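You operate a simulated robot arm through the tools that you are given. There is no shell and no other tool.

You run a simulated robot arm. Do the job below in one go: nothing can be reset, and whatever is moved stays where it is left.

## Task
Two letters stand in each other's slots. Swap them and file the third.
Fine: park the red-dot letter in the small rack first; each ends in the slot of its printed word, whatever its mark.
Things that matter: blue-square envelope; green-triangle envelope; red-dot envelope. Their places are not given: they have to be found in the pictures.

Only the result counts: the job must be done as asked and must still hold three seconds after the hand-in. Knocking over, shifting, dropping, spilling or breaking anything else fails it.

## Robot
A 6-joint arm with a three-finger gripper, fixed in place. Base frame: the origin is at the foot of the arm, x ahead of it, y to its left, z up; the work surface is at about z = 855. Lengths are in mm, angles in rad, forces in N, time in s.
Its first joint turns from -2.897 to 2.897 rad. Payload 4.89 kg.
Tool frame: the origin (TCP) lies between the finger pads and is the grasp point; the fingertips stand 30 mm ahead of it; z points along the fingers, y is the line along which they close. The gripper opens to 164 mm. The gripper's body begins 125 mm behind the TCP.
Orientation is told as [roll, pitch, yaw] about the base's x, y, z axes, in that order, counted from this pose: with the fingers straight down and closing along the base's y, the tool's x points along the base's -x, its y along +y and its z along -z.

## Interface
- The arm moves only by the tool arm_command. Its argument "motion" is a list of rows, each a list of 3 entries, a list of its own where there are three numbers: the shift along the tool's x, y, z in cm, then the turn, a rotation vector about the tool's x, y, z in rad, then the gripper command, from -1 (fully open) to 1 (shut), values between in proportion. In form: [[[x, y, z], [wx, wy, wz], claw], ...]. A call has 1 to 20 rows; each row shifts and turns the commanded pose from where the row before left it, along the tool's axes as they then stand. Rows are played at 5 a second. More than 50 mm and 0.15 rad between two rows, or a gripper value outside its range, and nothing of the call is played. A pose out of reach is approached as far as the arm can. The call stops where the force on the tool passes 60 N (or 10 N more than at its start, if that is more) or the arm is blocked; 0.2 s more then pass. The fingers move at their own pace (about 108 mm/s each) and stop on an object; they squeeze with about 36 N. The grip force told is the motor's: it shows also when the fingers shut on nothing. Time passes only in rows, and 0.2 s behind the last, so rows that do not move let the fingers close. It gives the time, the measured TCP pose, the force on the tool (base axes), the opening and the grip force at its end, in the units of the frame above (readings bear some noise), with the torque about the TCP (base axes, N m) and any sound that the robot's microphone picked up.
- Cameras (640 x 400 px; columns grow to the right, rows downward): "scene" is fixed at [220.3, 661.8, 1653]; the picture's right is [-0.98, -0.21, 0.00], its down [-0.10, 0.46, -0.88] and it looks along [0.19, -0.86, -0.47] (base axes); focal length 346 px, centre (320, 200). "wrist" rides on the gripper at [76, -2, -152] in the tool frame; the picture's right is [0.02, 1.00, 0.00], its down [-0.88, 0.02, -0.47] and it looks along [-0.47, 0.01, 0.88] (tool axes); focal length 247 px, centre (320, 200).
- snapshot(camera): a new picture of that camera. No time passes.
- lift_body(by): slides the trunk up (or, below 0, down) by that many mm; the arm rides with it, the base frame stays. It gives what a move gives, with no picture.
- pixel_to_xyz(camera, pixels): for up to 12 pixels [column, row] of the newest picture of that camera ("zoom" is the newest enlarged one), the place [x, y, z] in the base frame of the surface seen there, good to about 2 mm, but the place of the scene camera against the robot may be out by one fixed shift of up to 18 mm in any direction. No time passes.
- close_up(camera, box): a new picture of the part [left, top, right, bottom] of that camera's present view, enlarged. No time passes.
- hand_in(): hands the job in; it is judged then, once.

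Leave the gripper open and the arm clear of the work at the hand-in unless told otherwise.

The tools are called after "Call:" by a JSON object that holds its "name" and its "arguments". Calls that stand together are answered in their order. arm_command: Moves the arm, as the interface text tells. Its arguments: {"type":"object","properties":{"motion":{"type":"array","items":{"type":"array"}}},"required":["motion"]} The other tools are called the same way: lift_body (by) slides the trunk up or down; snapshot (camera) takes a picture; pixel_to_xyz (camera, pixels) gives the place of the surface under pixels of a picture; close_up (camera, box) takes an enlarged picture of a part of a camera's view; hand_in () hands the job in.

At the start:

```text
time_s: 0.0
position: [488.1, -511.9, 1307.4]
ee_rot: [0.0, 0.001, -0.001]
contact_force: [0.4, -0.9, -0.2]
wrist_torque: [-0.01, 0.01, 0.0]
opening: 164.2
grip_force: 0.0
trunk travel left (down, up): [-175.0, 215.0]
```

scene: 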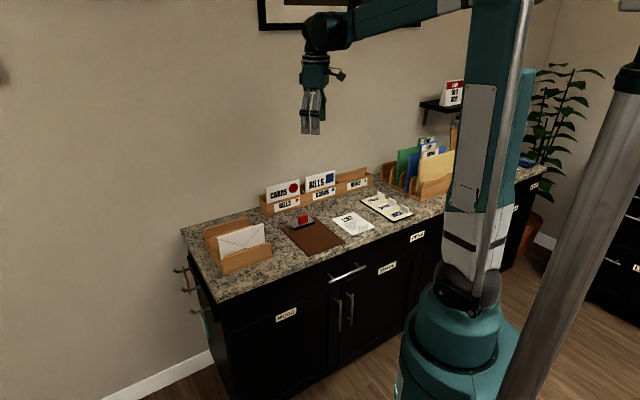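
wrist: 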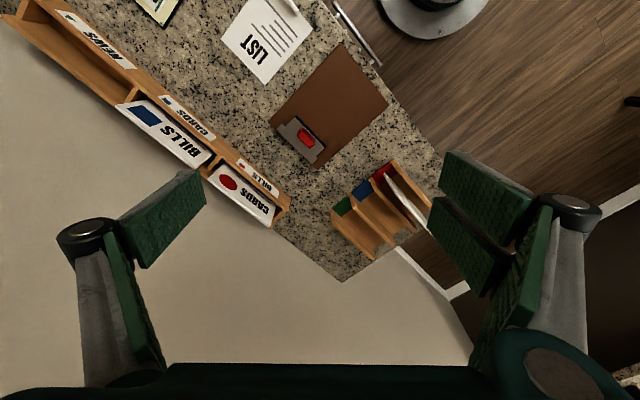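

I see a long rack with "CARDS" (red dot) and "BILLS" (blue square) letters at scene px (285,190) and (320,180), and a small rack with a white envelope at (240,245). I'll enlarge both areas first.

Call:
{"name": "close_up", "arguments": {"camera": "scene", "box": [180, 150, 420, 300]}}

Call:
{"name": "close_up", "arguments": {"camera": "wrist", "box": [0, 0, 440, 280]}}

Call:
{"name": "close_up", "arguments": {"camera": "scene", "box": [250, 165, 380, 246]}}

```text
2.67 times, centred on (300, 225) of scene
```

zoom: 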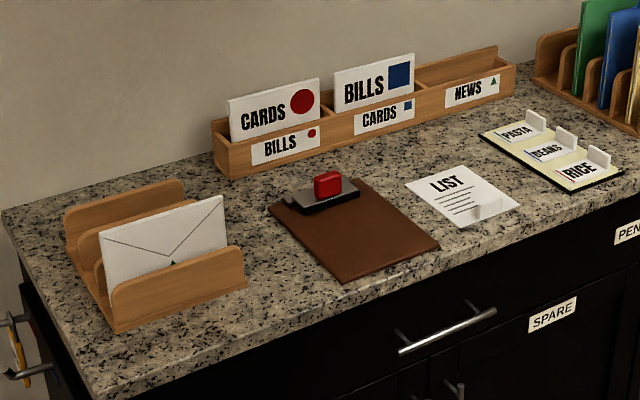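

```text
1.43 times, centred on (220, 140) of wrist
```

zoom: 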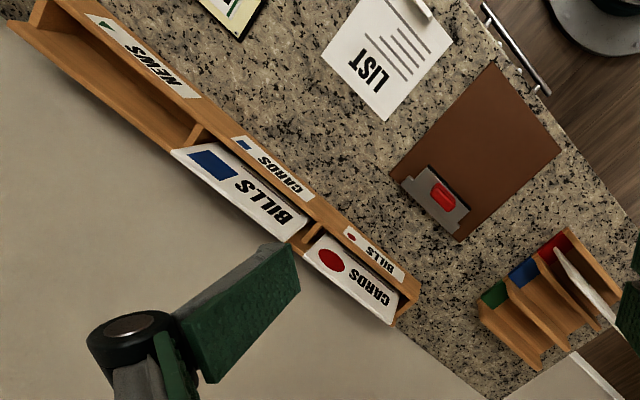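

```text
4.92 times, centred on (315, 206) of scene
```

zoom: 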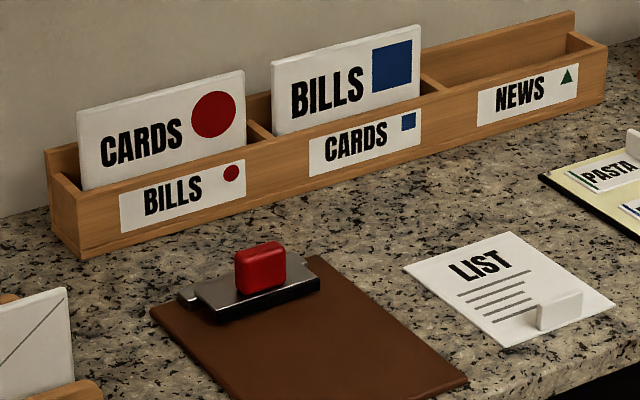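

Slot labels read BILLS, CARDS, NEWS; the CARDS (red dot) letter stands in BILLS and the BILLS (blue square) letter in CARDS. Now I'll look closer at the small rack around scene (240,245) and wrist (380,210).

Call:
{"name": "close_up", "arguments": {"camera": "scene", "box": [190, 210, 286, 270]}}

Call:
{"name": "close_up", "arguments": {"camera": "wrist", "box": [300, 140, 460, 290]}}

Call:
{"name": "snapshot", "arguments": {"camera": "scene"}}

Call:
{"name": "snapshot", "arguments": {"camera": "wrist"}}

Call:
{"name": "pixel_to_xyz", "arguments": {"camera": "wrist", "pixels": [[222, 165], [274, 205], [267, 225], [210, 180], [130, 100], [210, 152], [195, 168], [118, 107], [385, 175], [430, 230], [285, 192], [345, 280]]}}

Call:
{"name": "pixel_to_xyz", "arguments": {"camera": "scene", "pixels": [[266, 189], [299, 179], [305, 178], [335, 170], [285, 203], [320, 193], [357, 182], [218, 236], [263, 224], [225, 254], [246, 240], [240, 280]]}}

```text
6.67 times, centred on (238, 240) of scene
```

zoom: 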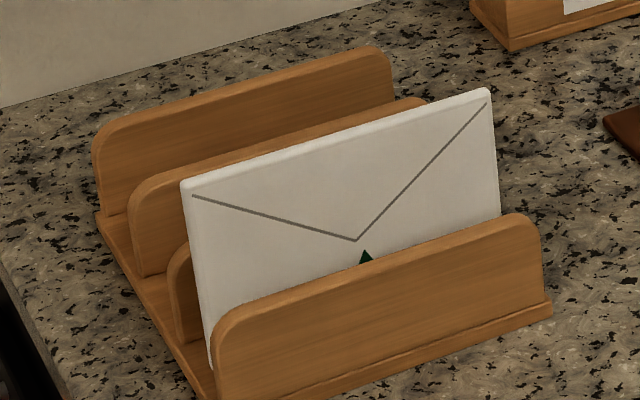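

```text
2.67 times, centred on (380, 215) of wrist
```

zoom: 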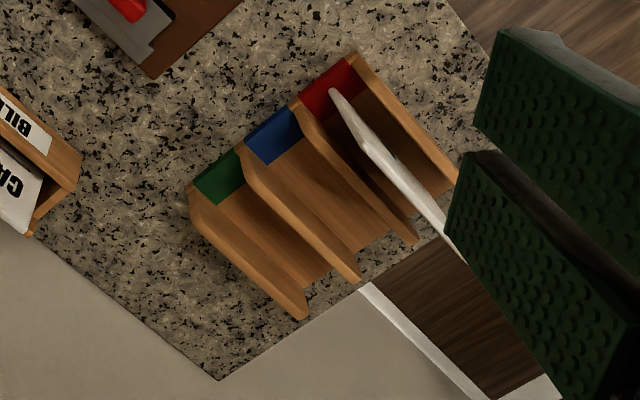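

```text
taken
```

scene: 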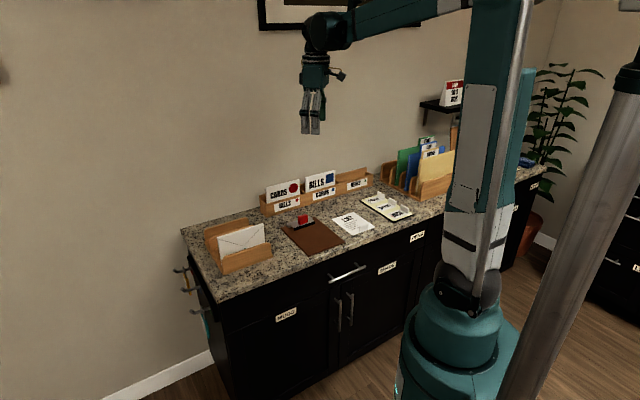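

```text
taken
```

wrist: 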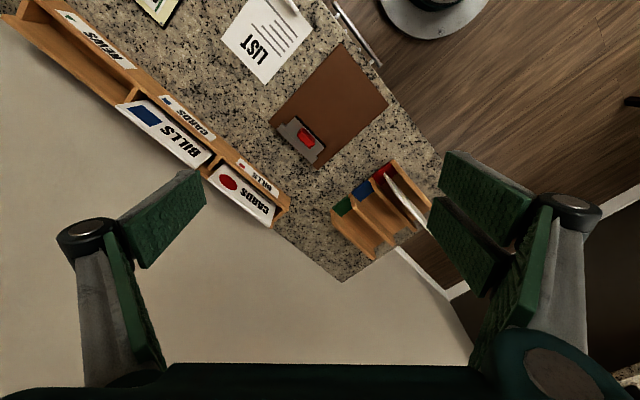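

```text
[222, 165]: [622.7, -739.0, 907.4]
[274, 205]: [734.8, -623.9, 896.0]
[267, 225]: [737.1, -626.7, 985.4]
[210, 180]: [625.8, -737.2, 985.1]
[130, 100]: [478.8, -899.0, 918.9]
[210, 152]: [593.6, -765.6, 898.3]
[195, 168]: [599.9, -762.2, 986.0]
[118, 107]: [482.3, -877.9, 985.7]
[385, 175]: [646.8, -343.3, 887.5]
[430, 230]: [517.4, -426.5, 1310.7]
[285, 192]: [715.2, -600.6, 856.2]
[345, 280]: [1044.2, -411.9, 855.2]
```

```text
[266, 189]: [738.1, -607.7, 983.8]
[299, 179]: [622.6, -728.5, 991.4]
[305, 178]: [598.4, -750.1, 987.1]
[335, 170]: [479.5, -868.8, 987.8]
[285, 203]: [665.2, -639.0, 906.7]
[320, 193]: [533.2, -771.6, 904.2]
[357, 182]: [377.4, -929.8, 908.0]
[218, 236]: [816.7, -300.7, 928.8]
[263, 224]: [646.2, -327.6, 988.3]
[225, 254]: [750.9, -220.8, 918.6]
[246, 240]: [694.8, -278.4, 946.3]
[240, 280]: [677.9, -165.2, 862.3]
```

The small rack has three slots marked green, blue and red on their floor ends, and the green-triangle envelope stands in the red-marked one, flap side to the scene camera. The middle and rear slots are free. I'll measure the wall, the rack walls and the small rack from the pictures.

Call:
{"name": "pixel_to_xyz", "arguments": {"camera": "wrist", "pixels": [[100, 200], [250, 300], [50, 100], [295, 242], [345, 281], [135, 90], [210, 165], [285, 222], [290, 205], [60, 60], [10, 20], [128, 65]]}}

Call:
{"name": "pixel_to_xyz", "arguments": {"camera": "zoom", "pixels": [[335, 92], [365, 145], [440, 225], [355, 60], [450, 180], [190, 190], [305, 315], [240, 150], [358, 278], [295, 105], [412, 240], [280, 230]]}}

Call:
{"name": "close_up", "arguments": {"camera": "scene", "box": [250, 165, 380, 246]}}

```text
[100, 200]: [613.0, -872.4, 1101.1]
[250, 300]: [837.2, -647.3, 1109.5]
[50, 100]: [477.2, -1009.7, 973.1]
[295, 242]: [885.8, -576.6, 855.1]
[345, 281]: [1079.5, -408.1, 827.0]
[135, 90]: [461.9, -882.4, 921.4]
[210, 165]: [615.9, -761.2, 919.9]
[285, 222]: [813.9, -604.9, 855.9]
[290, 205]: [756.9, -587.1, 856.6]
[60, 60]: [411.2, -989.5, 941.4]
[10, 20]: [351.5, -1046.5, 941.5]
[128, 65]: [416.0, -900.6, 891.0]
```

```text
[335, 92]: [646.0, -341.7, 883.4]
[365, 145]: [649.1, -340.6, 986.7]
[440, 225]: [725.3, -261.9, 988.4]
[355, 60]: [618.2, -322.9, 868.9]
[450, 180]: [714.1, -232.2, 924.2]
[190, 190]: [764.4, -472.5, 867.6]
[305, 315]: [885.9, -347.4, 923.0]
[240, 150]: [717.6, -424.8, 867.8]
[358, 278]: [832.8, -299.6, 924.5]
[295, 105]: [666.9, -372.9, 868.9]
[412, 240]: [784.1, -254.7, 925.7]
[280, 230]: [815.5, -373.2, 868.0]
```

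```text
4.92 times, centred on (315, 206) of scene
```

zoom: 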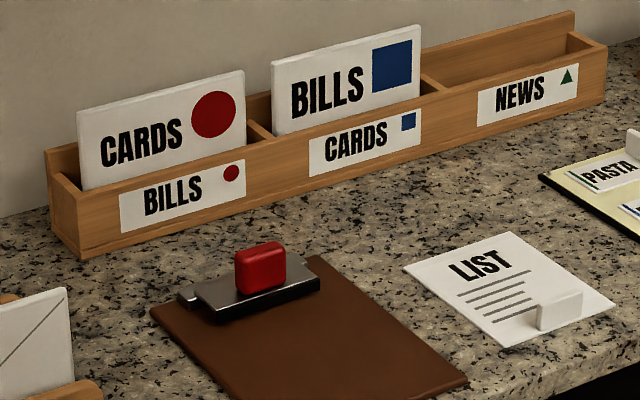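

The rack runs along the base's (1,1) diagonal. With u=(x+y)/√2 and v=(x−y)/√2:
- Wall: v≈1050.
- Letters: top z≈985, v≈964, centred at u≈0 (CARDS) and u≈−197 (BILLS).
- Empty NEWS slot: u≈−394.
- Third envelope: v≈699, u≈297.
- Small-rack slots: v≈702, 770 and 838.

Next I turn the tool 45° so it closes along v, and partly close the gripper.

Call:
{"name": "arm_command", "arguments": {"motion": [[[0, 0, 0], [0, 0, -0.1309], 0.5], [[0, 0, 0], [0, 0, -0.1309], 0.5], [[0, 0, 0], [0, 0, -0.1309], 0.5], [[0, 0, 0], [0, 0, -0.1309], 0.5], [[0, 0, 0], [0, 0, -0.1309], 0.5], [[0, 0, 0], [0, 0, -0.1309], 0.5], [[0, 0, 0], [0, 0, 0], 0.5]]}}

Call:
{"name": "snapshot", "arguments": {"camera": "wrist"}}

```text
time_s: 1.6
position: [487.0, -510.2, 1308.7]
ee_rot: [0.0, 0.0, 0.786]
contact_force: [-0.2, -0.6, 0.7]
wrist_torque: [0.04, 0.01, 0.0]
opening: 41.1
grip_force: 0.1
trunk travel left (down, up): [-175.0, 215.0]
```

```text
taken
```

wrist: 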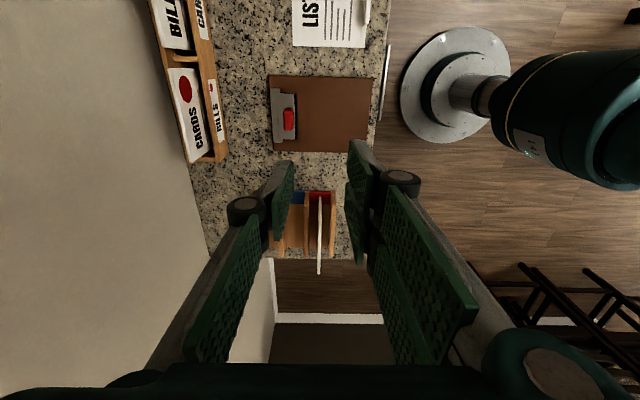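

The turn worked (yaw 0.786). Next I move up-rack to u≈176, v≈850, then lower to z≈1080, to see the hidden face of the third envelope.

Call:
{"name": "arm_command", "arguments": {"motion": [[[-3.2, -2.42, 0], [0, 0, 0], 0.5], [[-3.2, -2.42, 0], [0, 0, 0], 0.5], [[-3.2, -2.42, 0], [0, 0, 0], 0.5], [[-3.2, -2.42, 0], [0, 0, 0], 0.5], [[-3.2, -2.42, 0], [0, 0, 0], 0.5], [[-3.2, -2.42, 0], [0, 0, 0], 0.5], [[0, 0, 3.8], [0, 0, 0], 0.5], [[0, 0, 3.8], [0, 0, 0], 0.5], [[0, 0, 3.8], [0, 0, 0], 0.5], [[0, 0, 3.8], [0, 0, 0], 0.5], [[0, 0, 3.8], [0, 0, 0], 0.5], [[0, 0, 3.8], [0, 0, 0], 0.5]]}}

Call:
{"name": "snapshot", "arguments": {"camera": "wrist"}}

Call:
{"name": "snapshot", "arguments": {"camera": "scene"}}

```text
time_s: 4.2
position: [725.7, -477.7, 1081.4]
ee_rot: [0.0, 0.001, 0.787]
contact_force: [0.0, 0.4, 0.9]
wrist_torque: [-0.05, -0.14, -0.01]
opening: 40.9
grip_force: 0.0
trunk travel left (down, up): [-175.0, 215.0]
```

```text
taken
```

wrist: 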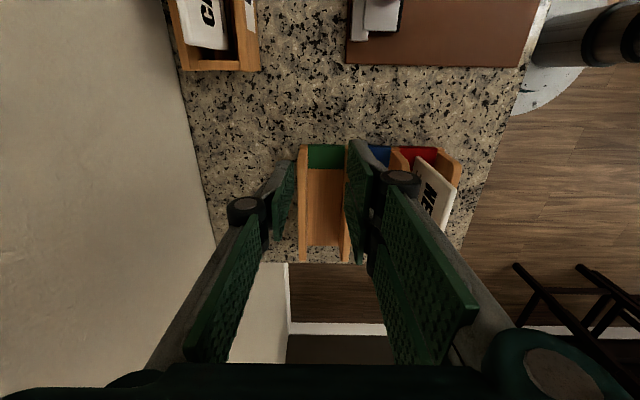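

```text
taken
```

scene: 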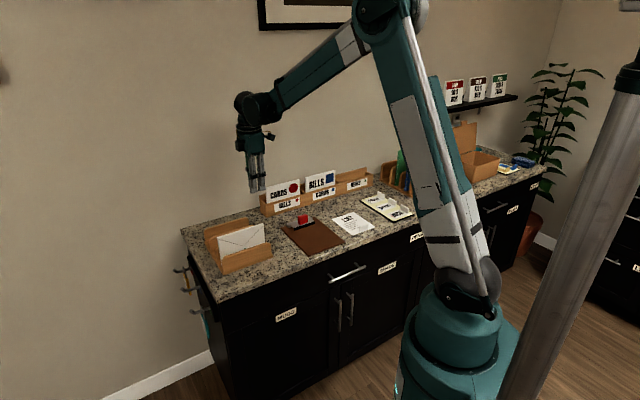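

The hidden face at (430,185) starts "NE…". I'll enlarge it to confirm, and measure the envelope top and rack walls from here.

Call:
{"name": "close_up", "arguments": {"camera": "wrist", "box": [380, 130, 480, 250]}}

Call:
{"name": "pixel_to_xyz", "arguments": {"camera": "wrist", "pixels": [[415, 160], [441, 228], [430, 195], [420, 157], [456, 165], [456, 190], [303, 150], [303, 220], [325, 200], [392, 160], [186, 48], [225, 48]]}}

Call:
{"name": "close_up", "arguments": {"camera": "wrist", "box": [150, 0, 290, 90]}}

```text
3.33 times, centred on (430, 190) of wrist
```

zoom: 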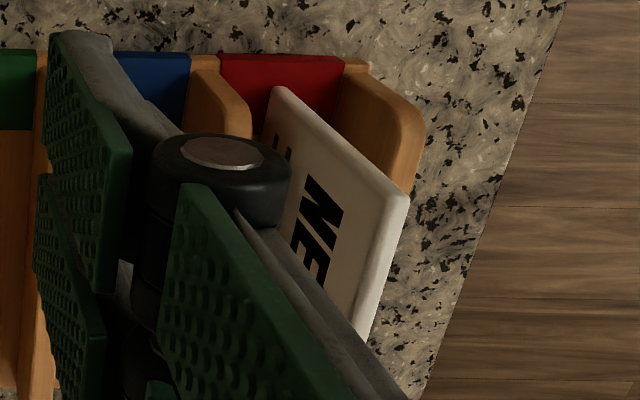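

```text
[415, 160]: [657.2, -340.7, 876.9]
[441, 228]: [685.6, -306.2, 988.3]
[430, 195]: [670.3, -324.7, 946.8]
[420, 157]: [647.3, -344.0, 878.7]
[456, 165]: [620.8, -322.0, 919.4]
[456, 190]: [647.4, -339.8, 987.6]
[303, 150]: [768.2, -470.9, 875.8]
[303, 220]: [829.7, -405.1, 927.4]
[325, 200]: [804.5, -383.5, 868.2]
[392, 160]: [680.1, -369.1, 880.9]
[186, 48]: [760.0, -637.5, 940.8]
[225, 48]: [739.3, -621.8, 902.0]
```

```text
4.44 times, centred on (220, 45) of wrist
```

zoom: 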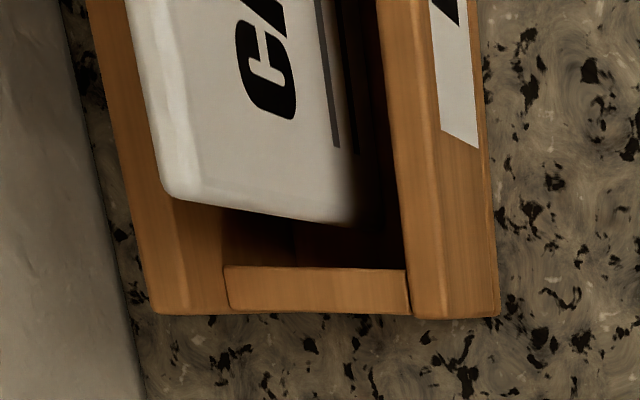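

It reads "NE(WS)", so it belongs in the NEWS slot. Now I measure the end of the CARDS letter and the rack walls in the enlarged picture.

Call:
{"name": "pixel_to_xyz", "arguments": {"camera": "zoom", "pixels": [[150, 150], [168, 185], [185, 190], [215, 200], [345, 218], [280, 205], [130, 200], [170, 250], [205, 250], [395, 150], [440, 250], [320, 290]]}}

Call:
{"name": "pixel_to_xyz", "arguments": {"camera": "zoom", "pixels": [[150, 60], [140, 60], [170, 100], [200, 100], [320, 150], [300, 190], [225, 225], [480, 270], [410, 290], [300, 240], [100, 20], [125, 120]]}}

```text
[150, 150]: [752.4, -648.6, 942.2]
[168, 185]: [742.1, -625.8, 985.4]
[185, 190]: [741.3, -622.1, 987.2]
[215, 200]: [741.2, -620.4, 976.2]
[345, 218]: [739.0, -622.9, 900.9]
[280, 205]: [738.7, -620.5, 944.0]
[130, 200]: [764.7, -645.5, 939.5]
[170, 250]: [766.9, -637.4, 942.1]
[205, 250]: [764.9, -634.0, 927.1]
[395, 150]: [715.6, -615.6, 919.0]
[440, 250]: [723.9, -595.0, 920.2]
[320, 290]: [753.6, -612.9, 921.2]
```

```text
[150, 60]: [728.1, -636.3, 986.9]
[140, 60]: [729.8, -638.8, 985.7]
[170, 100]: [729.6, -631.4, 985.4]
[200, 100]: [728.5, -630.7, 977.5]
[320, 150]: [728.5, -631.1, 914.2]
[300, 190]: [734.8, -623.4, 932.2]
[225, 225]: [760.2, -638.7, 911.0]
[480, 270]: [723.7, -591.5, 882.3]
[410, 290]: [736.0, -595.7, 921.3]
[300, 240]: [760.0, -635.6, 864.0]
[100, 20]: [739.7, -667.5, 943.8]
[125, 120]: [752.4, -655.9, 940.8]
```

CARDS letter: faces at v≈961.5 and 969, upright. Slot interior: v 941–988, front wall top z 920, back wall top z 941. The wall leaves the gripper body about 2 mm, so I tilt the tool by 0.05 rad away from it and move above the CARDS letter (u=0, v=965), staying at z≈1080.

Call:
{"name": "arm_command", "arguments": {"motion": [[[0, 0, 0], [0.05, 0, 0], 0.5], [[2.92, -1.9, 0.095], [0, 0, 0], 0.5], [[2.92, -1.9, 0.095], [0, 0, 0], 0.5], [[2.92, -1.9, 0.095], [0, 0, 0], 0.5], [[2.92, -1.9, 0.095], [0, 0, 0], 0.5], [[2.92, -1.9, 0.095], [0, 0, 0], 0.5], [[2.92, -1.9, 0.095], [0, 0, 0], 0.5], [[0, 0, 0], [0, 0, 0], 0.5]]}}

Call:
{"name": "snapshot", "arguments": {"camera": "wrist"}}

Call:
{"name": "snapshot", "arguments": {"camera": "scene"}}

```text
time_s: 6.0
position: [683.7, -681.9, 1080.4]
ee_rot: [-0.051, 0.001, 0.785]
contact_force: [0.2, -0.7, 0.5]
wrist_torque: [0.03, 0.02, 0.0]
opening: 41.2
grip_force: 0.0
trunk travel left (down, up): [-175.0, 215.0]
```

```text
taken
```

wrist: 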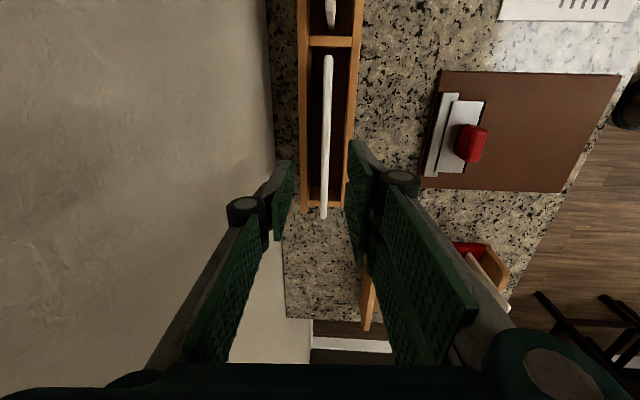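

```text
taken
```

scene: 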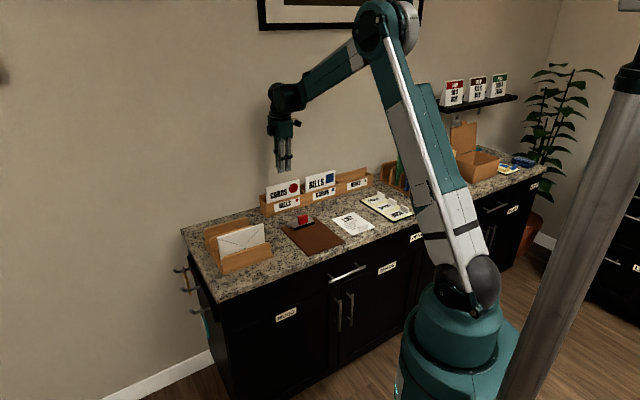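

Pose is u≈1.3, v≈965.6, and the letter's top runs at col ~326 between the fingers. I'll measure the letter's top edge, divider positions and the next letter from here.

Call:
{"name": "pixel_to_xyz", "arguments": {"camera": "wrist", "pixels": [[327, 60], [327, 100], [325, 150], [324, 210], [330, 42], [331, 20], [305, 120], [351, 120], [325, 207], [316, 120], [340, 120], [303, 30]]}}

Call:
{"name": "close_up", "arguments": {"camera": "wrist", "box": [270, 0, 390, 230]}}

```text
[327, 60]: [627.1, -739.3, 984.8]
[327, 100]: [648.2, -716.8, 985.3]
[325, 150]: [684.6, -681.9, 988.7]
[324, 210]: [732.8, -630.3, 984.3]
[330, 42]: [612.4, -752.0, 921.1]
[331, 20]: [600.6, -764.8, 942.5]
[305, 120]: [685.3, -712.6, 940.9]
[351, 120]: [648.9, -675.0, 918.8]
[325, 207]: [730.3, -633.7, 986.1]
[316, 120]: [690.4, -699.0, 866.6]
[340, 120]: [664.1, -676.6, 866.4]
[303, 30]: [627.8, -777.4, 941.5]
```

```text
1.74 times, centred on (330, 115) of wrist
```

zoom: 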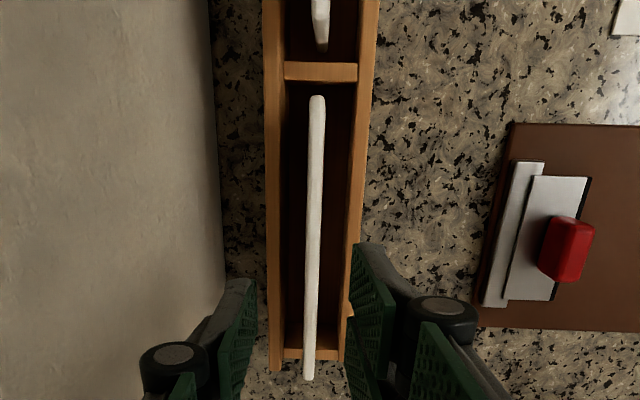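

Letter centre is v≈965.5, top z≈986, floor z≈866.5, divider u≈−98.7. I now descend straight to TCP z≈977 (fingertips z≈947, above the back wall) with the fingers still 41 mm apart.

Call:
{"name": "arm_command", "arguments": {"motion": [[[0.05, 0.13, 2.6], [0, 0, 0], 0.5], [[0.05, 0.13, 2.6], [0, 0, 0], 0.5], [[0, 0.13, 2.56], [0, 0, 0], 0.5], [[0, 0.13, 2.56], [0, 0, 0], 0.5], [[0, 0, 0], [0, 0, 0], 0.5]]}}

Call:
{"name": "snapshot", "arguments": {"camera": "wrist"}}

Call:
{"name": "close_up", "arguments": {"camera": "scene", "box": [230, 100, 390, 240]}}

```text
time_s: 7.2
position: [683.6, -682.2, 977.5]
ee_rot: [-0.052, 0.001, 0.785]
contact_force: [0.8, 0.0, -0.2]
wrist_torque: [0.05, 0.04, -0.01]
opening: 40.9
grip_force: 0.1
trunk travel left (down, up): [-175.0, 215.0]
```

```text
taken
```

wrist: 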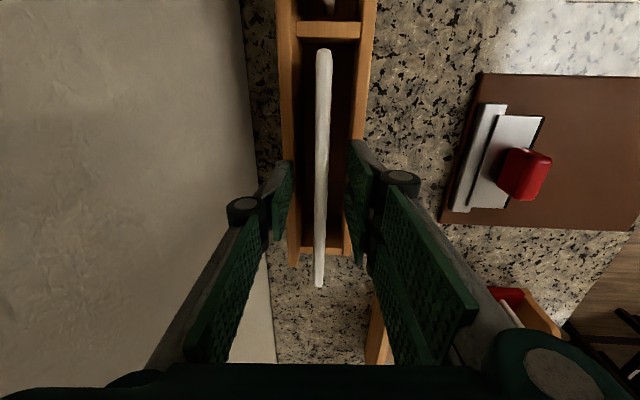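

```text
2.86 times, centred on (310, 170) of scene
```

zoom: 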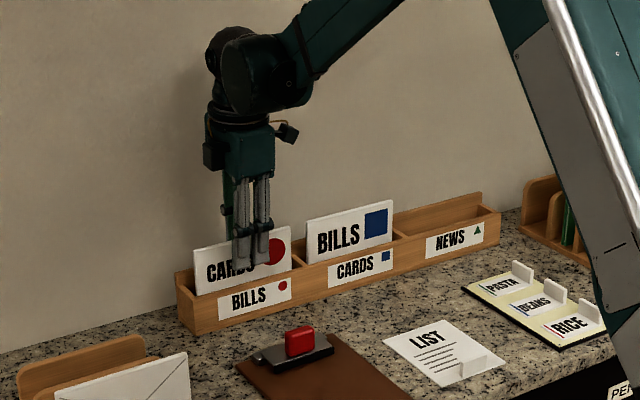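

The fingers straddle the letter with no contact (force ~0). I close on it.

Call:
{"name": "arm_command", "arguments": {"motion": [[[0, 0, 0], [0, 0, 0], 0.8], [[0, 0, 0], [0, 0, 0], 1], [[0, 0, 0], [0, 0, 0], 1], [[0, 0, 0], [0, 0, 0], 1], [[0, 0, 0], [0, 0, 0], 1]]}}

Call:
{"name": "snapshot", "arguments": {"camera": "wrist"}}

```text
time_s: 8.4
position: [682.6, -682.0, 978.4]
ee_rot: [-0.051, -0.001, 0.785]
contact_force: [0.8, -0.2, -0.2]
wrist_torque: [-0.01, -0.02, 0.01]
opening: 7.0
grip_force: 35.6
trunk travel left (down, up): [-175.0, 215.0]
```

```text
taken
```

wrist: 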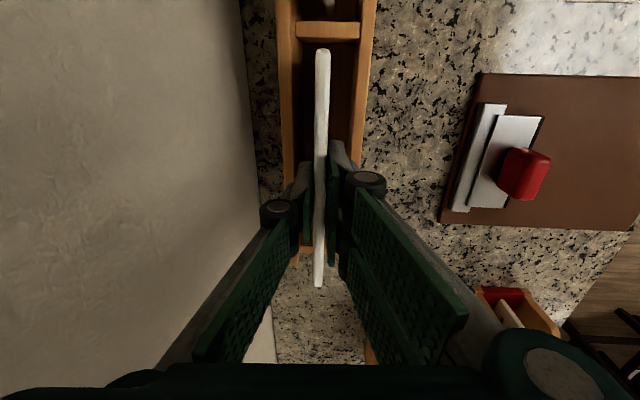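

Gripped at 7 mm opening with 36 N. I lift straight up 150 mm, keeping v constant.

Call:
{"name": "arm_command", "arguments": {"motion": [[[0, -0.05, -1.0], [0, 0, 0], 1], [[0, -0.1, -2.0], [0, 0, 0], 1], [[0, -0.15, -3.0], [0, 0, 0], 1], [[0, -0.15, -3.0], [0, 0, 0], 1], [[0, -0.15, -3.0], [0, 0, 0], 1], [[0, -0.15, -3.0], [0, 0, 0], 1], [[0, 0, 0], [0, 0, 0], 1]]}}

Call:
{"name": "snapshot", "arguments": {"camera": "wrist"}}

Call:
{"name": "close_up", "arguments": {"camera": "scene", "box": [190, 80, 390, 270]}}

```text
time_s: 10.0
position: [681.3, -683.1, 1129.4]
ee_rot: [-0.05, 0.0, 0.786]
contact_force: [-0.1, -0.1, -0.4]
wrist_torque: [0.01, 0.02, -0.02]
opening: 6.8
grip_force: 36.5
trunk travel left (down, up): [-175.0, 215.0]
```

```text
taken
```

wrist: 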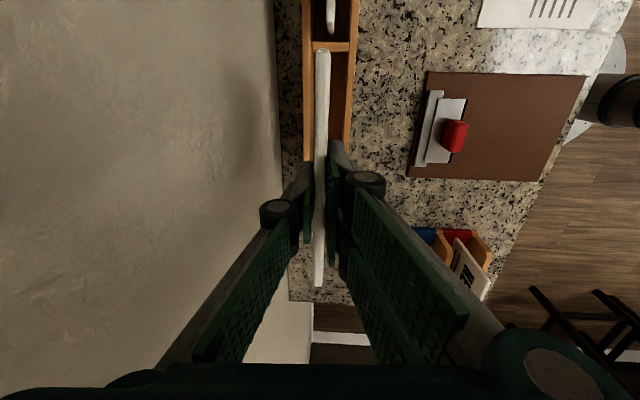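

```text
2.11 times, centred on (290, 175) of scene
```

zoom: 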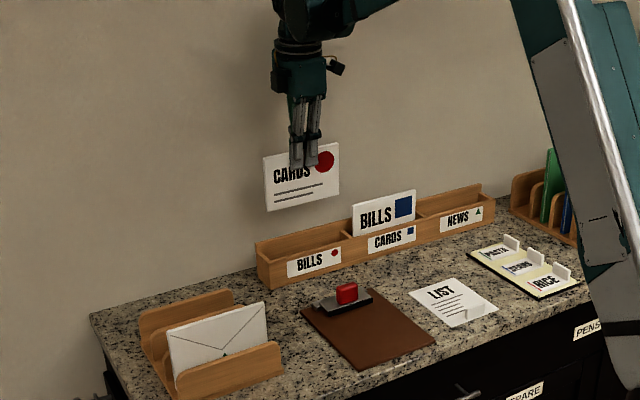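

The letter is up and clear. I measure its corners to see whether it hangs tilted with the tool.

Call:
{"name": "pixel_to_xyz", "arguments": {"camera": "zoom", "pixels": [[266, 160], [268, 207], [335, 147], [337, 186], [285, 160], [287, 203], [330, 150], [332, 186], [298, 200], [345, 235]]}}

```text
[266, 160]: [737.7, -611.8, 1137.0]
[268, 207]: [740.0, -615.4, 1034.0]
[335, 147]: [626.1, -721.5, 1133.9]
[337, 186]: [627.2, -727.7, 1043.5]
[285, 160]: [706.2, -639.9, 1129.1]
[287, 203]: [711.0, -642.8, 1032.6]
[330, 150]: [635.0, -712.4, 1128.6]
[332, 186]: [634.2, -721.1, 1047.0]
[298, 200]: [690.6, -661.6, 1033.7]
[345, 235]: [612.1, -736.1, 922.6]
```

The letter follows the tool (tilt ≈0.05). I carry it at this height to above the empty green-marked slot (u≈298, v≈838), then remove the tilt.

Call:
{"name": "arm_command", "arguments": {"motion": [[[-3.74, 1.585, -0.08], [0, 0, 0], 1], [[-3.74, 1.585, -0.08], [0, 0, 0], 1], [[-3.74, 1.585, -0.08], [0, 0, 0], 1], [[-3.74, 1.585, -0.08], [0, 0, 0], 1], [[-3.74, 1.585, -0.08], [0, 0, 0], 1], [[-3.74, 1.585, -0.08], [0, 0, 0], 1], [[-3.74, 1.585, -0.08], [0, 0, 0], 1], [[-3.74, 1.585, -0.08], [0, 0, 0], 1], [[0, 0, 0], [-0.025, 0, 0], 1], [[0, 0, 0], [-0.025, 0, 0], 1], [[0, 0, 0], [0, 0, 0], 1]]}}

Call:
{"name": "snapshot", "arguments": {"camera": "wrist"}}

Call:
{"name": "close_up", "arguments": {"camera": "scene", "box": [170, 130, 330, 280]}}

```text
time_s: 12.4
position: [804.7, -381.2, 1127.1]
ee_rot: [0.001, 0.0, 0.784]
contact_force: [-0.3, -0.4, 1.0]
wrist_torque: [0.0, 0.0, -0.04]
opening: 6.8
grip_force: 35.6
trunk travel left (down, up): [-175.0, 215.0]
```

```text
taken
```

wrist: 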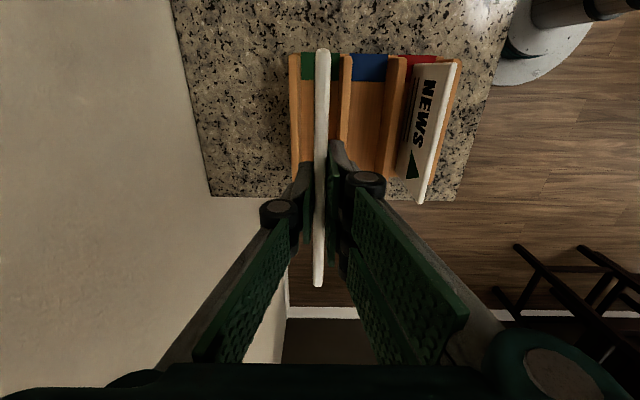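

```text
2.67 times, centred on (250, 205) of scene
```

zoom: 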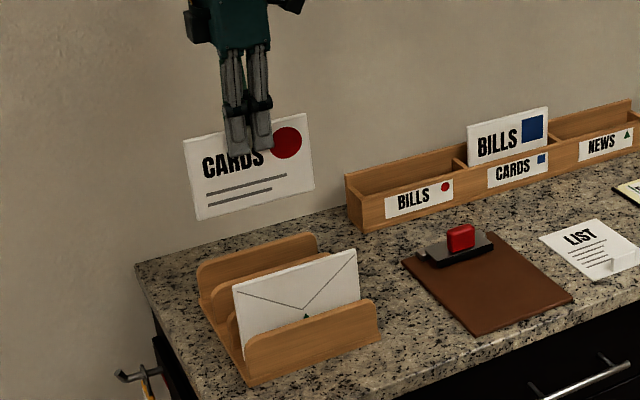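

Now "NEWS" reads in full on the third envelope. I measure the green slot's walls and floor under the carried letter before descending.

Call:
{"name": "pixel_to_xyz", "arguments": {"camera": "wrist", "pixels": [[294, 120], [294, 70], [345, 70], [345, 120], [307, 70], [335, 120], [308, 120], [320, 60], [320, 280], [396, 120], [441, 90], [421, 195]]}}

Call:
{"name": "close_up", "arguments": {"camera": "wrist", "box": [270, 30, 480, 220]}}

```text
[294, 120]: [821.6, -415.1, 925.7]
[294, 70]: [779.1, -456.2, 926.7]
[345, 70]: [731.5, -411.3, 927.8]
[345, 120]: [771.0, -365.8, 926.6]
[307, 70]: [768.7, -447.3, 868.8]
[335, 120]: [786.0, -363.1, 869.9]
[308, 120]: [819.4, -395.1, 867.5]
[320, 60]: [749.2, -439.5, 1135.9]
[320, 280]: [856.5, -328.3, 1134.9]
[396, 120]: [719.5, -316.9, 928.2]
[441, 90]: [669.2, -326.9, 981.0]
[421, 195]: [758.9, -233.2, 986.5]
```

```text
2.11 times, centred on (375, 125) of wrist
```

zoom: 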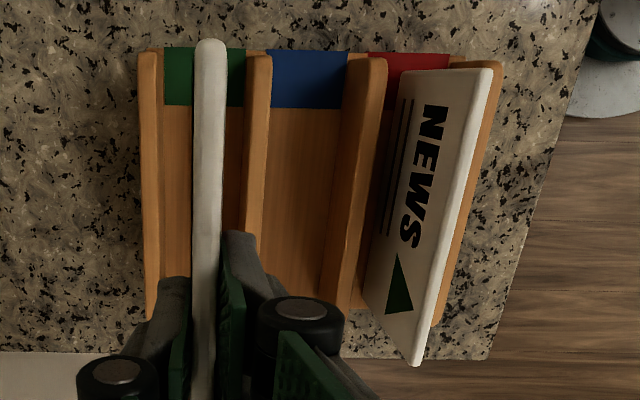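

The slot spans v≈806–874 (centre 840) with floor z≈868, and the letter spans u≈216–377. I descend 145 mm to just above the floor.

Call:
{"name": "arm_command", "arguments": {"motion": [[[0, -0.12, 3.5], [0, 0, 0], 1], [[0, 0, 3.5], [0, 0, 0], 1], [[0, 0, 3.0], [0, 0, 0], 1], [[0, 0, 2.5], [0, 0, 0], 1], [[0, 0, 1.5], [0, 0, 0], 1], [[0, 0, 0.5], [0, 0, 0], 1], [[0, 0, 0], [0, 0, 0], 1]]}}

Call:
{"name": "close_up", "arguments": {"camera": "scene", "box": [180, 180, 290, 280]}}

```text
time_s: 14.0
position: [805.7, -383.0, 982.1]
ee_rot: [-0.002, 0.001, 0.786]
contact_force: [-0.2, 0.0, -0.2]
wrist_torque: [0.04, 0.02, 0.02]
opening: 6.9
grip_force: 36.2
trunk travel left (down, up): [-175.0, 215.0]
```

```text
4.00 times, centred on (235, 230) of scene
```

zoom: 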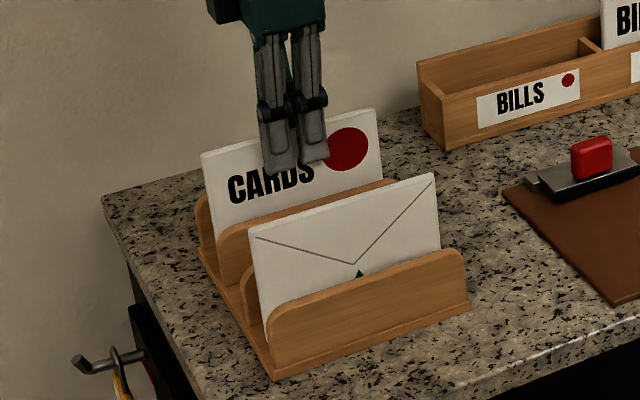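

No contact yet at z 982. I go down in 1 mm steps to feel the floor.

Call:
{"name": "arm_command", "arguments": {"motion": [[[0, 0, 0.1], [0, 0, 0], 1], [[0, 0, 0.1], [0, 0, 0], 1], [[0, 0, 0], [0, 0, 0], 1]]}}

```text
time_s: 14.8
position: [805.9, -380.9, 982.0]
ee_rot: [-0.001, 0.0, 0.785]
contact_force: [0.0, 0.6, -0.9]
wrist_torque: [-0.01, 0.0, -0.02]
opening: 7.0
grip_force: 36.3
trunk travel left (down, up): [-175.0, 215.0]
```

Call:
{"name": "arm_command", "arguments": {"motion": [[[0, 0, 0.1], [0, 0, 0], 1], [[0, 0, 0.1], [0, 0, 0], 1], [[0, 0, 0], [0, 0, 0], 1]]}}

```text
time_s: 15.6
position: [805.4, -381.9, 980.0]
ee_rot: [-0.001, 0.0, 0.784]
contact_force: [0.9, 0.5, 13.3]
wrist_torque: [-0.04, -0.02, 0.01]
opening: 6.9
grip_force: 36.2
trunk travel left (down, up): [-175.0, 215.0]
```

13 N upward: the letter stands on the floor. I ease up 0.5 mm and open the fingers to about 33 mm.

Call:
{"name": "arm_command", "arguments": {"motion": [[[0, 0, -0.05], [0, 0, 0], 1], [[0, 0, 0], [0, 0, 0], 0.85], [[0, 0, 0], [0, 0, 0], 0.6], [[0, 0, 0], [0, 0, 0], 0.6], [[0, 0, 0], [0, 0, 0], 0.6]]}}

Call:
{"name": "snapshot", "arguments": {"camera": "wrist"}}

Call:
{"name": "close_up", "arguments": {"camera": "scene", "box": [180, 180, 290, 280]}}

```text
time_s: 16.8
position: [806.2, -382.3, 979.1]
ee_rot: [0.0, -0.001, 0.784]
contact_force: [0.3, 0.3, 0.2]
wrist_torque: [0.01, -0.01, 0.0]
opening: 32.9
grip_force: 0.0
trunk travel left (down, up): [-175.0, 215.0]
```

```text
taken
```

wrist: 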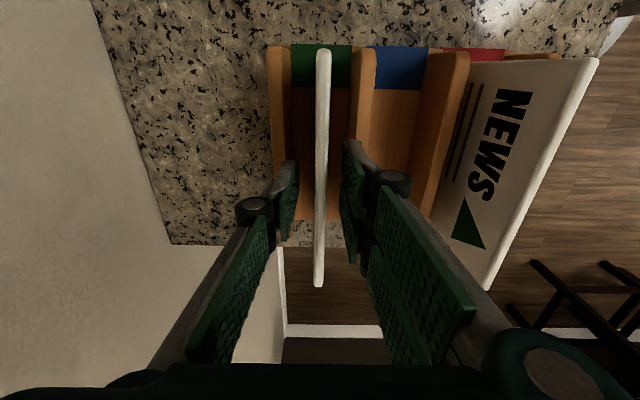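

```text
4.00 times, centred on (235, 230) of scene
```

zoom: 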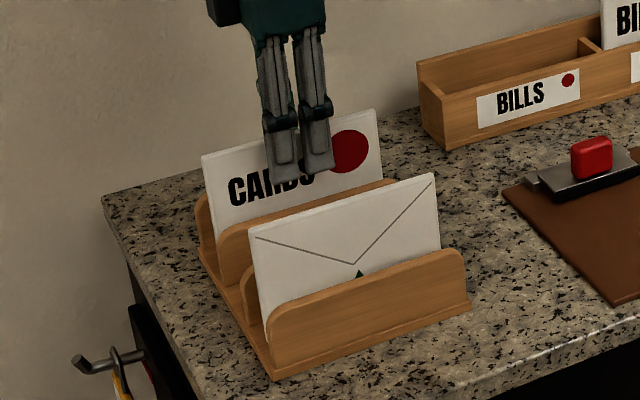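

The CARDS letter stands by itself. I retreat straight up 130 mm, tilt 0.05 again and travel to above the BILLS letter (u≈−197, v≈964).

Call:
{"name": "arm_command", "arguments": {"motion": [[[0, 0, -1.0], [0, 0, 0], 0.6], [[0, 0, -3.0], [0, 0, 0], 0.6], [[0, 0, -4.5], [0, 0, 0], 0.5], [[0, 0, -4.5], [0, 0, 0], 0.5], [[0, 0, 0], [0.05, 0, 0], 0.5]]}}

Call:
{"name": "arm_command", "arguments": {"motion": [[[4.14, -1.033, 0.052], [0, 0, 0], 0.5], [[4.14, -1.033, 0.052], [0, 0, 0], 0.5], [[4.14, -1.033, 0.052], [0, 0, 0], 0.5], [[4.14, -1.033, 0.052], [0, 0, 0], 0.5], [[4.14, -1.033, 0.052], [0, 0, 0], 0.5], [[4.14, -1.033, 0.052], [0, 0, 0], 0.5], [[4.14, -1.033, 0.052], [0, 0, 0], 0.5], [[4.14, -1.033, 0.052], [0, 0, 0], 0.5], [[4.14, -1.033, 0.052], [0, 0, 0], 0.5], [[4.14, -1.033, 0.052], [0, 0, 0], 0.5], [[4.14, -1.033, 0.052], [0, 0, 0], 0.5], [[4.14, -1.033, 0.052], [0, 0, 0], 0.5], [[0, 0, 0], [0, 0, 0], 0.5]]}}

Call:
{"name": "snapshot", "arguments": {"camera": "wrist"}}

Call:
{"name": "snapshot", "arguments": {"camera": "scene"}}

```text
time_s: 18.0
position: [805.4, -382.8, 1109.5]
ee_rot: [-0.051, -0.001, 0.784]
contact_force: [-0.9, 0.5, 0.3]
wrist_torque: [0.02, -0.02, 0.0]
opening: 41.2
grip_force: 0.1
trunk travel left (down, up): [-175.0, 215.0]
```

```text
time_s: 20.8
position: [540.6, -820.5, 1110.5]
ee_rot: [-0.052, 0.0, 0.785]
contact_force: [-1.5, 0.4, 0.3]
wrist_torque: [0.06, -0.02, -0.03]
opening: 40.8
grip_force: 0.0
trunk travel left (down, up): [-175.0, 215.0]
```

```text
taken
```

wrist: 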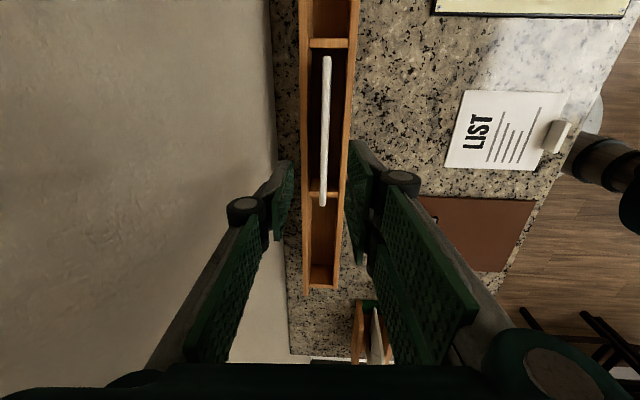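

```text
taken
```

scene: 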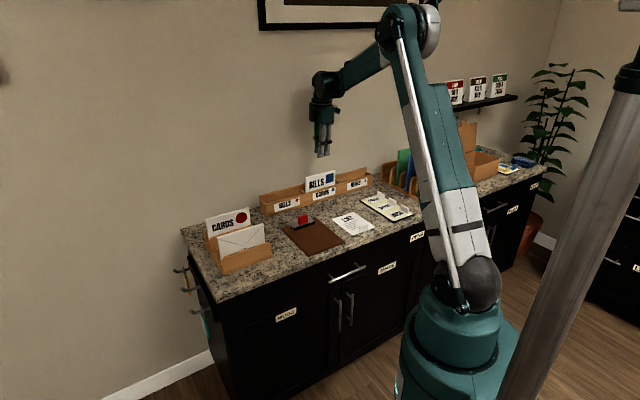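

The TCP is at u≈−198, v≈962.4. I measure the BILLS letter's top and the dividers at (330,42) and (323,193).

Call:
{"name": "pixel_to_xyz", "arguments": {"camera": "wrist", "pixels": [[328, 62], [327, 90], [326, 130], [324, 170], [322, 203], [330, 43], [312, 194], [340, 43], [307, 120], [350, 120], [318, 240], [322, 286]]}}

```text
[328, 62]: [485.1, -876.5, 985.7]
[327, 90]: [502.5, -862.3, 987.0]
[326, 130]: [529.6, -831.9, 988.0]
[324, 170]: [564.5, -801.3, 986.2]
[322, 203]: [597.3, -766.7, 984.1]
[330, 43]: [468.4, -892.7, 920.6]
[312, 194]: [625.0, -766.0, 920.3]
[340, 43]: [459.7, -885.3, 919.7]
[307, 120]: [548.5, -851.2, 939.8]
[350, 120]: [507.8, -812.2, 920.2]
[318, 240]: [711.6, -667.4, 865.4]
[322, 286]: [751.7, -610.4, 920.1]
```

The letter's centre is v≈964, top z≈986; dividers at u≈−300 and −100. I descend to TCP z≈977.5.

Call:
{"name": "arm_command", "arguments": {"motion": [[[0, 0.104, 2.656], [0, 0, 0], 0.5], [[0, 0.104, 2.656], [0, 0, 0], 0.5], [[0, 0.104, 2.656], [0, 0, 0], 0.5], [[0, 0.104, 2.656], [0, 0, 0], 0.5], [[0, 0.104, 2.656], [0, 0, 0], 0.5], [[0, 0, 0], [0, 0, 0], 0.5]]}}

Call:
{"name": "snapshot", "arguments": {"camera": "wrist"}}

```text
time_s: 22.2
position: [543.9, -822.7, 976.5]
ee_rot: [-0.05, 0.0, 0.786]
contact_force: [0.6, -1.0, -0.3]
wrist_torque: [0.01, -0.01, -0.02]
opening: 41.2
grip_force: 0.1
trunk travel left (down, up): [-175.0, 215.0]
```

```text
taken
```

wrist: 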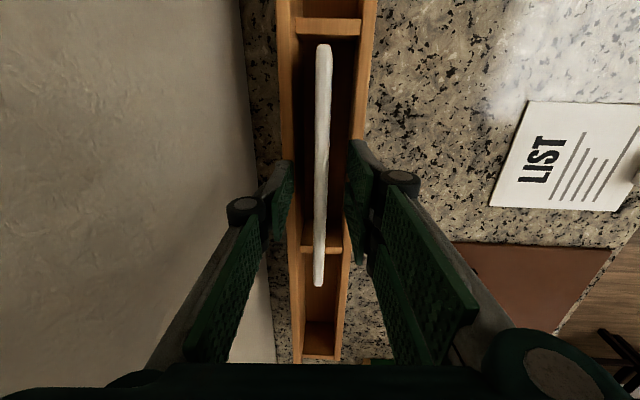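

Centred, no contact. I close on the BILLS letter and lift straight up 150 mm.

Call:
{"name": "arm_command", "arguments": {"motion": [[[0, 0, 0], [0, 0, 0], 0.8], [[0, 0, 0], [0, 0, 0], 1], [[0, 0, 0], [0, 0, 0], 1], [[0, 0, 0], [0, 0, 0], 1], [[0, 0, 0], [0, 0, 0], 1]]}}

Call:
{"name": "arm_command", "arguments": {"motion": [[[0, -0.05, -1.0], [0, 0, 0], 1], [[0, -0.1, -2.0], [0, 0, 0], 1], [[0, -0.15, -3.0], [0, 0, 0], 1], [[0, -0.15, -3.0], [0, 0, 0], 1], [[0, -0.15, -3.0], [0, 0, 0], 1], [[0, -0.15, -3.0], [0, 0, 0], 1], [[0, 0, 0], [0, 0, 0], 1]]}}

Call:
{"name": "close_up", "arguments": {"camera": "scene", "box": [190, 80, 390, 270]}}

Call:
{"name": "snapshot", "arguments": {"camera": "wrist"}}

```text
time_s: 23.4
position: [542.7, -822.2, 977.0]
ee_rot: [-0.052, 0.0, 0.785]
contact_force: [0.2, 0.2, -0.3]
wrist_torque: [-0.03, 0.02, -0.03]
opening: 7.1
grip_force: 36.3
trunk travel left (down, up): [-175.0, 215.0]
```

```text
time_s: 25.0
position: [542.5, -822.1, 1128.7]
ee_rot: [-0.051, 0.0, 0.786]
contact_force: [-0.6, 0.5, 0.2]
wrist_torque: [-0.07, -0.08, 0.0]
opening: 6.9
grip_force: 36.2
trunk travel left (down, up): [-175.0, 215.0]
```

```text
2.11 times, centred on (290, 175) of scene
```

zoom: 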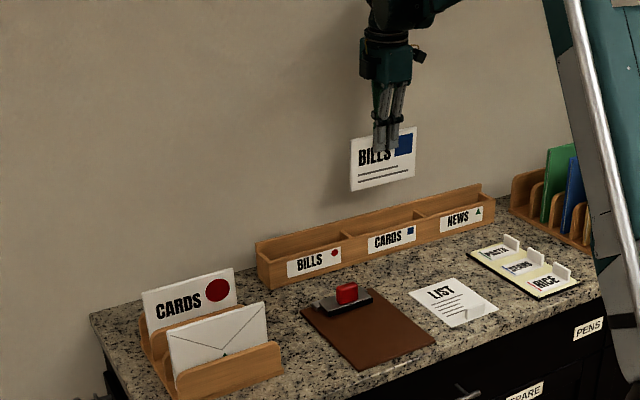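

```text
taken
```

wrist: 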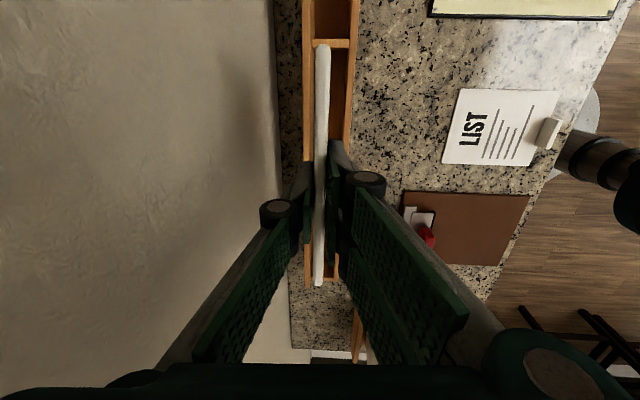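

BILLS letter is up. I carry it to above the BILLS slot (u=0, v≈957.5, a little towards the front so an upright gripper clears the wall), and take out the tilt.

Call:
{"name": "arm_command", "arguments": {"motion": [[[-3.954, 0.15, 0], [0, 0, 0], 1], [[-3.954, 0.15, 0], [0, 0, 0], 1], [[-3.954, 0.15, 0], [0, 0, 0], 1], [[-3.954, 0.15, 0], [0, 0, 0], 1], [[-3.954, 0.15, 0], [0, 0, 0], 1], [[0, 0, 0], [-0.025, 0, 0], 1], [[0, 0, 0], [-0.025, 0, 0], 1], [[0, 0, 0], [0, 0, 0], 1]]}}

Call:
{"name": "snapshot", "arguments": {"camera": "wrist"}}

Call:
{"name": "close_up", "arguments": {"camera": "scene", "box": [190, 80, 390, 270]}}

```text
time_s: 26.8
position: [678.1, -675.1, 1126.4]
ee_rot: [-0.002, 0.0, 0.786]
contact_force: [-0.2, -0.1, -0.5]
wrist_torque: [0.01, -0.02, -0.02]
opening: 7.1
grip_force: 35.7
trunk travel left (down, up): [-175.0, 215.0]
```

```text
taken
```

wrist: 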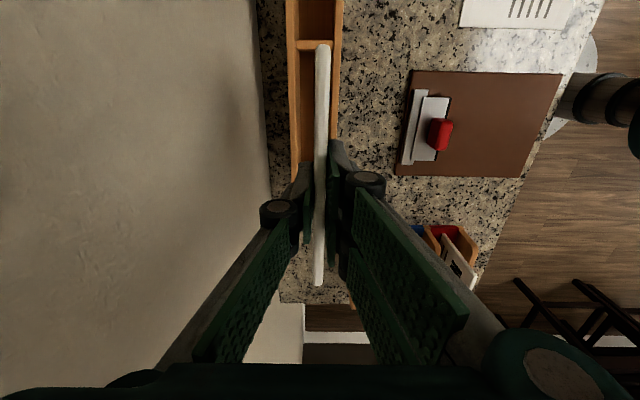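

```text
2.11 times, centred on (290, 175) of scene
```

zoom: 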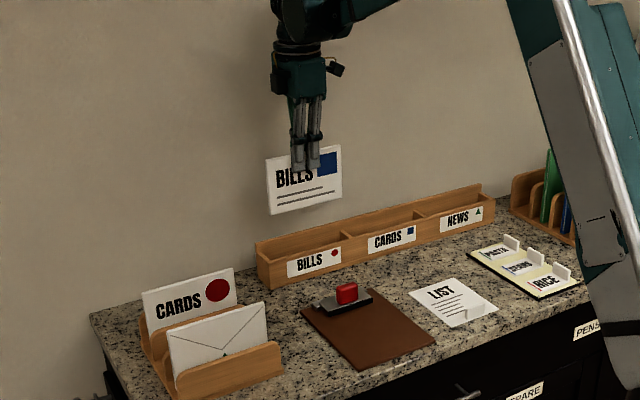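

TCP u≈2, v≈957. I check where the letter's ends are in u, and its uprightness from the scene view.

Call:
{"name": "pixel_to_xyz", "arguments": {"camera": "wrist", "pixels": [[322, 48], [319, 281], [312, 45], [335, 100], [295, 100]]}}

Call:
{"name": "pixel_to_xyz", "arguments": {"camera": "zoom", "pixels": [[268, 162], [272, 210], [335, 150], [338, 192], [285, 185], [287, 206]]}}

```text
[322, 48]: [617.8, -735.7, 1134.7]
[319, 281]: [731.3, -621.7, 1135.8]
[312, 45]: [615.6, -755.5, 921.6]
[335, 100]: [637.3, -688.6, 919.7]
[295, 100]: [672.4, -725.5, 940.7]
```

```text
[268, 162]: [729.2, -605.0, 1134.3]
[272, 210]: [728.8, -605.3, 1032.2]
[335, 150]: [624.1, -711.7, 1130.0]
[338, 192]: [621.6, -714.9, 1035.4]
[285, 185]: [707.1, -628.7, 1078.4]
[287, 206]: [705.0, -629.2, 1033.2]
```

The letter hangs upright, spanning u≈−84 to +81, v≈953–961: inside the slot. I descend to z≈981.

Call:
{"name": "arm_command", "arguments": {"motion": [[[0, 0, 3.5], [0, 0, 0], 1], [[0, 0, 3.5], [0, 0, 0], 1], [[0, 0, 3.0], [0, 0, 0], 1], [[0, 0, 2.5], [0, 0, 0], 1], [[0, 0, 1.5], [0, 0, 0], 1], [[0, 0, 0.5], [0, 0, 0], 1], [[0, 0, 0], [0, 0, 0], 1]]}}

Call:
{"name": "arm_command", "arguments": {"motion": [[[0, 0, 0.1], [0, 0, 0], 1], [[0, 0, 0.1], [0, 0, 0], 1], [[0, 0, 0], [0, 0, 0], 1]]}}

```text
time_s: 28.4
position: [675.9, -675.6, 981.2]
ee_rot: [0.0, 0.0, 0.786]
contact_force: [0.5, -0.3, -0.8]
wrist_torque: [0.03, -0.01, -0.02]
opening: 6.9
grip_force: 36.1
trunk travel left (down, up): [-175.0, 215.0]
```

```text
time_s: 29.2
position: [676.3, -676.7, 979.7]
ee_rot: [0.0, -0.001, 0.785]
contact_force: [0.3, -0.9, 0.3]
wrist_torque: [0.05, 0.0, 0.03]
opening: 7.1
grip_force: 36.2
trunk travel left (down, up): [-175.0, 215.0]
```

No contact yet at z≈979.5; two more 1 mm steps.

Call:
{"name": "arm_command", "arguments": {"motion": [[[0, 0, 0.1], [0, 0, 0], 1], [[0, 0, 0.1], [0, 0, 0], 1], [[0, 0, 0], [0, 0, 0], 1]]}}

```text
time_s: 30.0
position: [676.1, -676.4, 977.1]
ee_rot: [-0.002, 0.001, 0.784]
contact_force: [-0.5, 0.3, -0.7]
wrist_torque: [0.01, 0.0, 0.0]
opening: 7.2
grip_force: 36.3
trunk travel left (down, up): [-175.0, 215.0]
```

Call:
{"name": "arm_command", "arguments": {"motion": [[[0, 0, 0.1], [0, 0, 0], 1], [[0, 0, 0], [0, 0, 0], 1]]}}

Call:
{"name": "snapshot", "arguments": {"camera": "wrist"}}

```text
time_s: 30.6
position: [676.9, -677.6, 978.0]
ee_rot: [0.003, 0.001, 0.786]
contact_force: [-0.7, 0.0, 8.2]
wrist_torque: [-0.02, 0.05, 0.03]
opening: 7.0
grip_force: 36.1
trunk travel left (down, up): [-175.0, 215.0]
```

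```text
taken
```

wrist: 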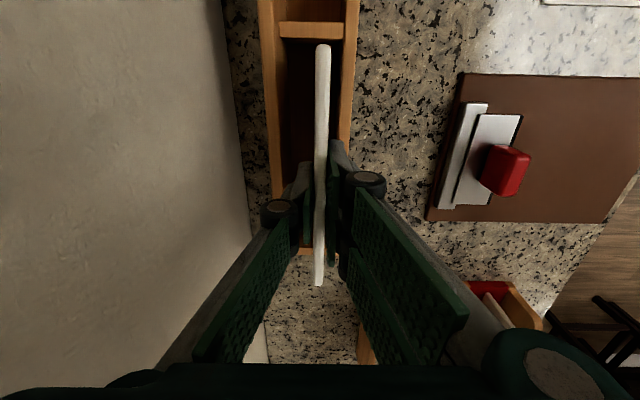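

8 N: it rests on the floor inside the BILLS slot. I ease up 0.5 mm and open.

Call:
{"name": "arm_command", "arguments": {"motion": [[[0, 0, -0.05], [0, 0, 0], 1], [[0, 0, 0], [0, 0, 0], 0.85], [[0, 0, 0], [0, 0, 0], 0.6], [[0, 0, 0], [0, 0, 0], 0.6], [[0, 0, 0], [0, 0, 0], 0.6]]}}

Call:
{"name": "close_up", "arguments": {"camera": "scene", "box": [230, 100, 390, 240]}}

Call:
{"name": "snapshot", "arguments": {"camera": "wrist"}}

```text
time_s: 31.8
position: [676.3, -676.7, 976.6]
ee_rot: [0.0, 0.0, 0.784]
contact_force: [-0.4, 1.0, 0.0]
wrist_torque: [-0.01, -0.01, 0.01]
opening: 33.0
grip_force: 0.1
trunk travel left (down, up): [-175.0, 215.0]
```

```text
2.86 times, centred on (310, 170) of scene
```

zoom: 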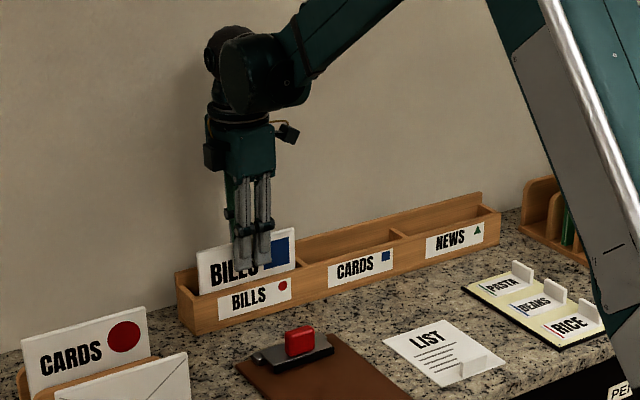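

```text
taken
```

wrist: 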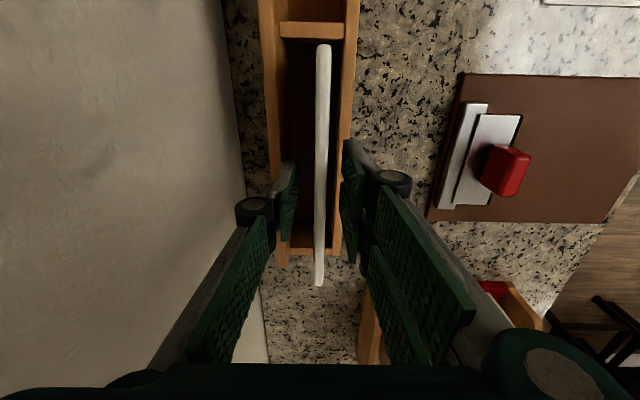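

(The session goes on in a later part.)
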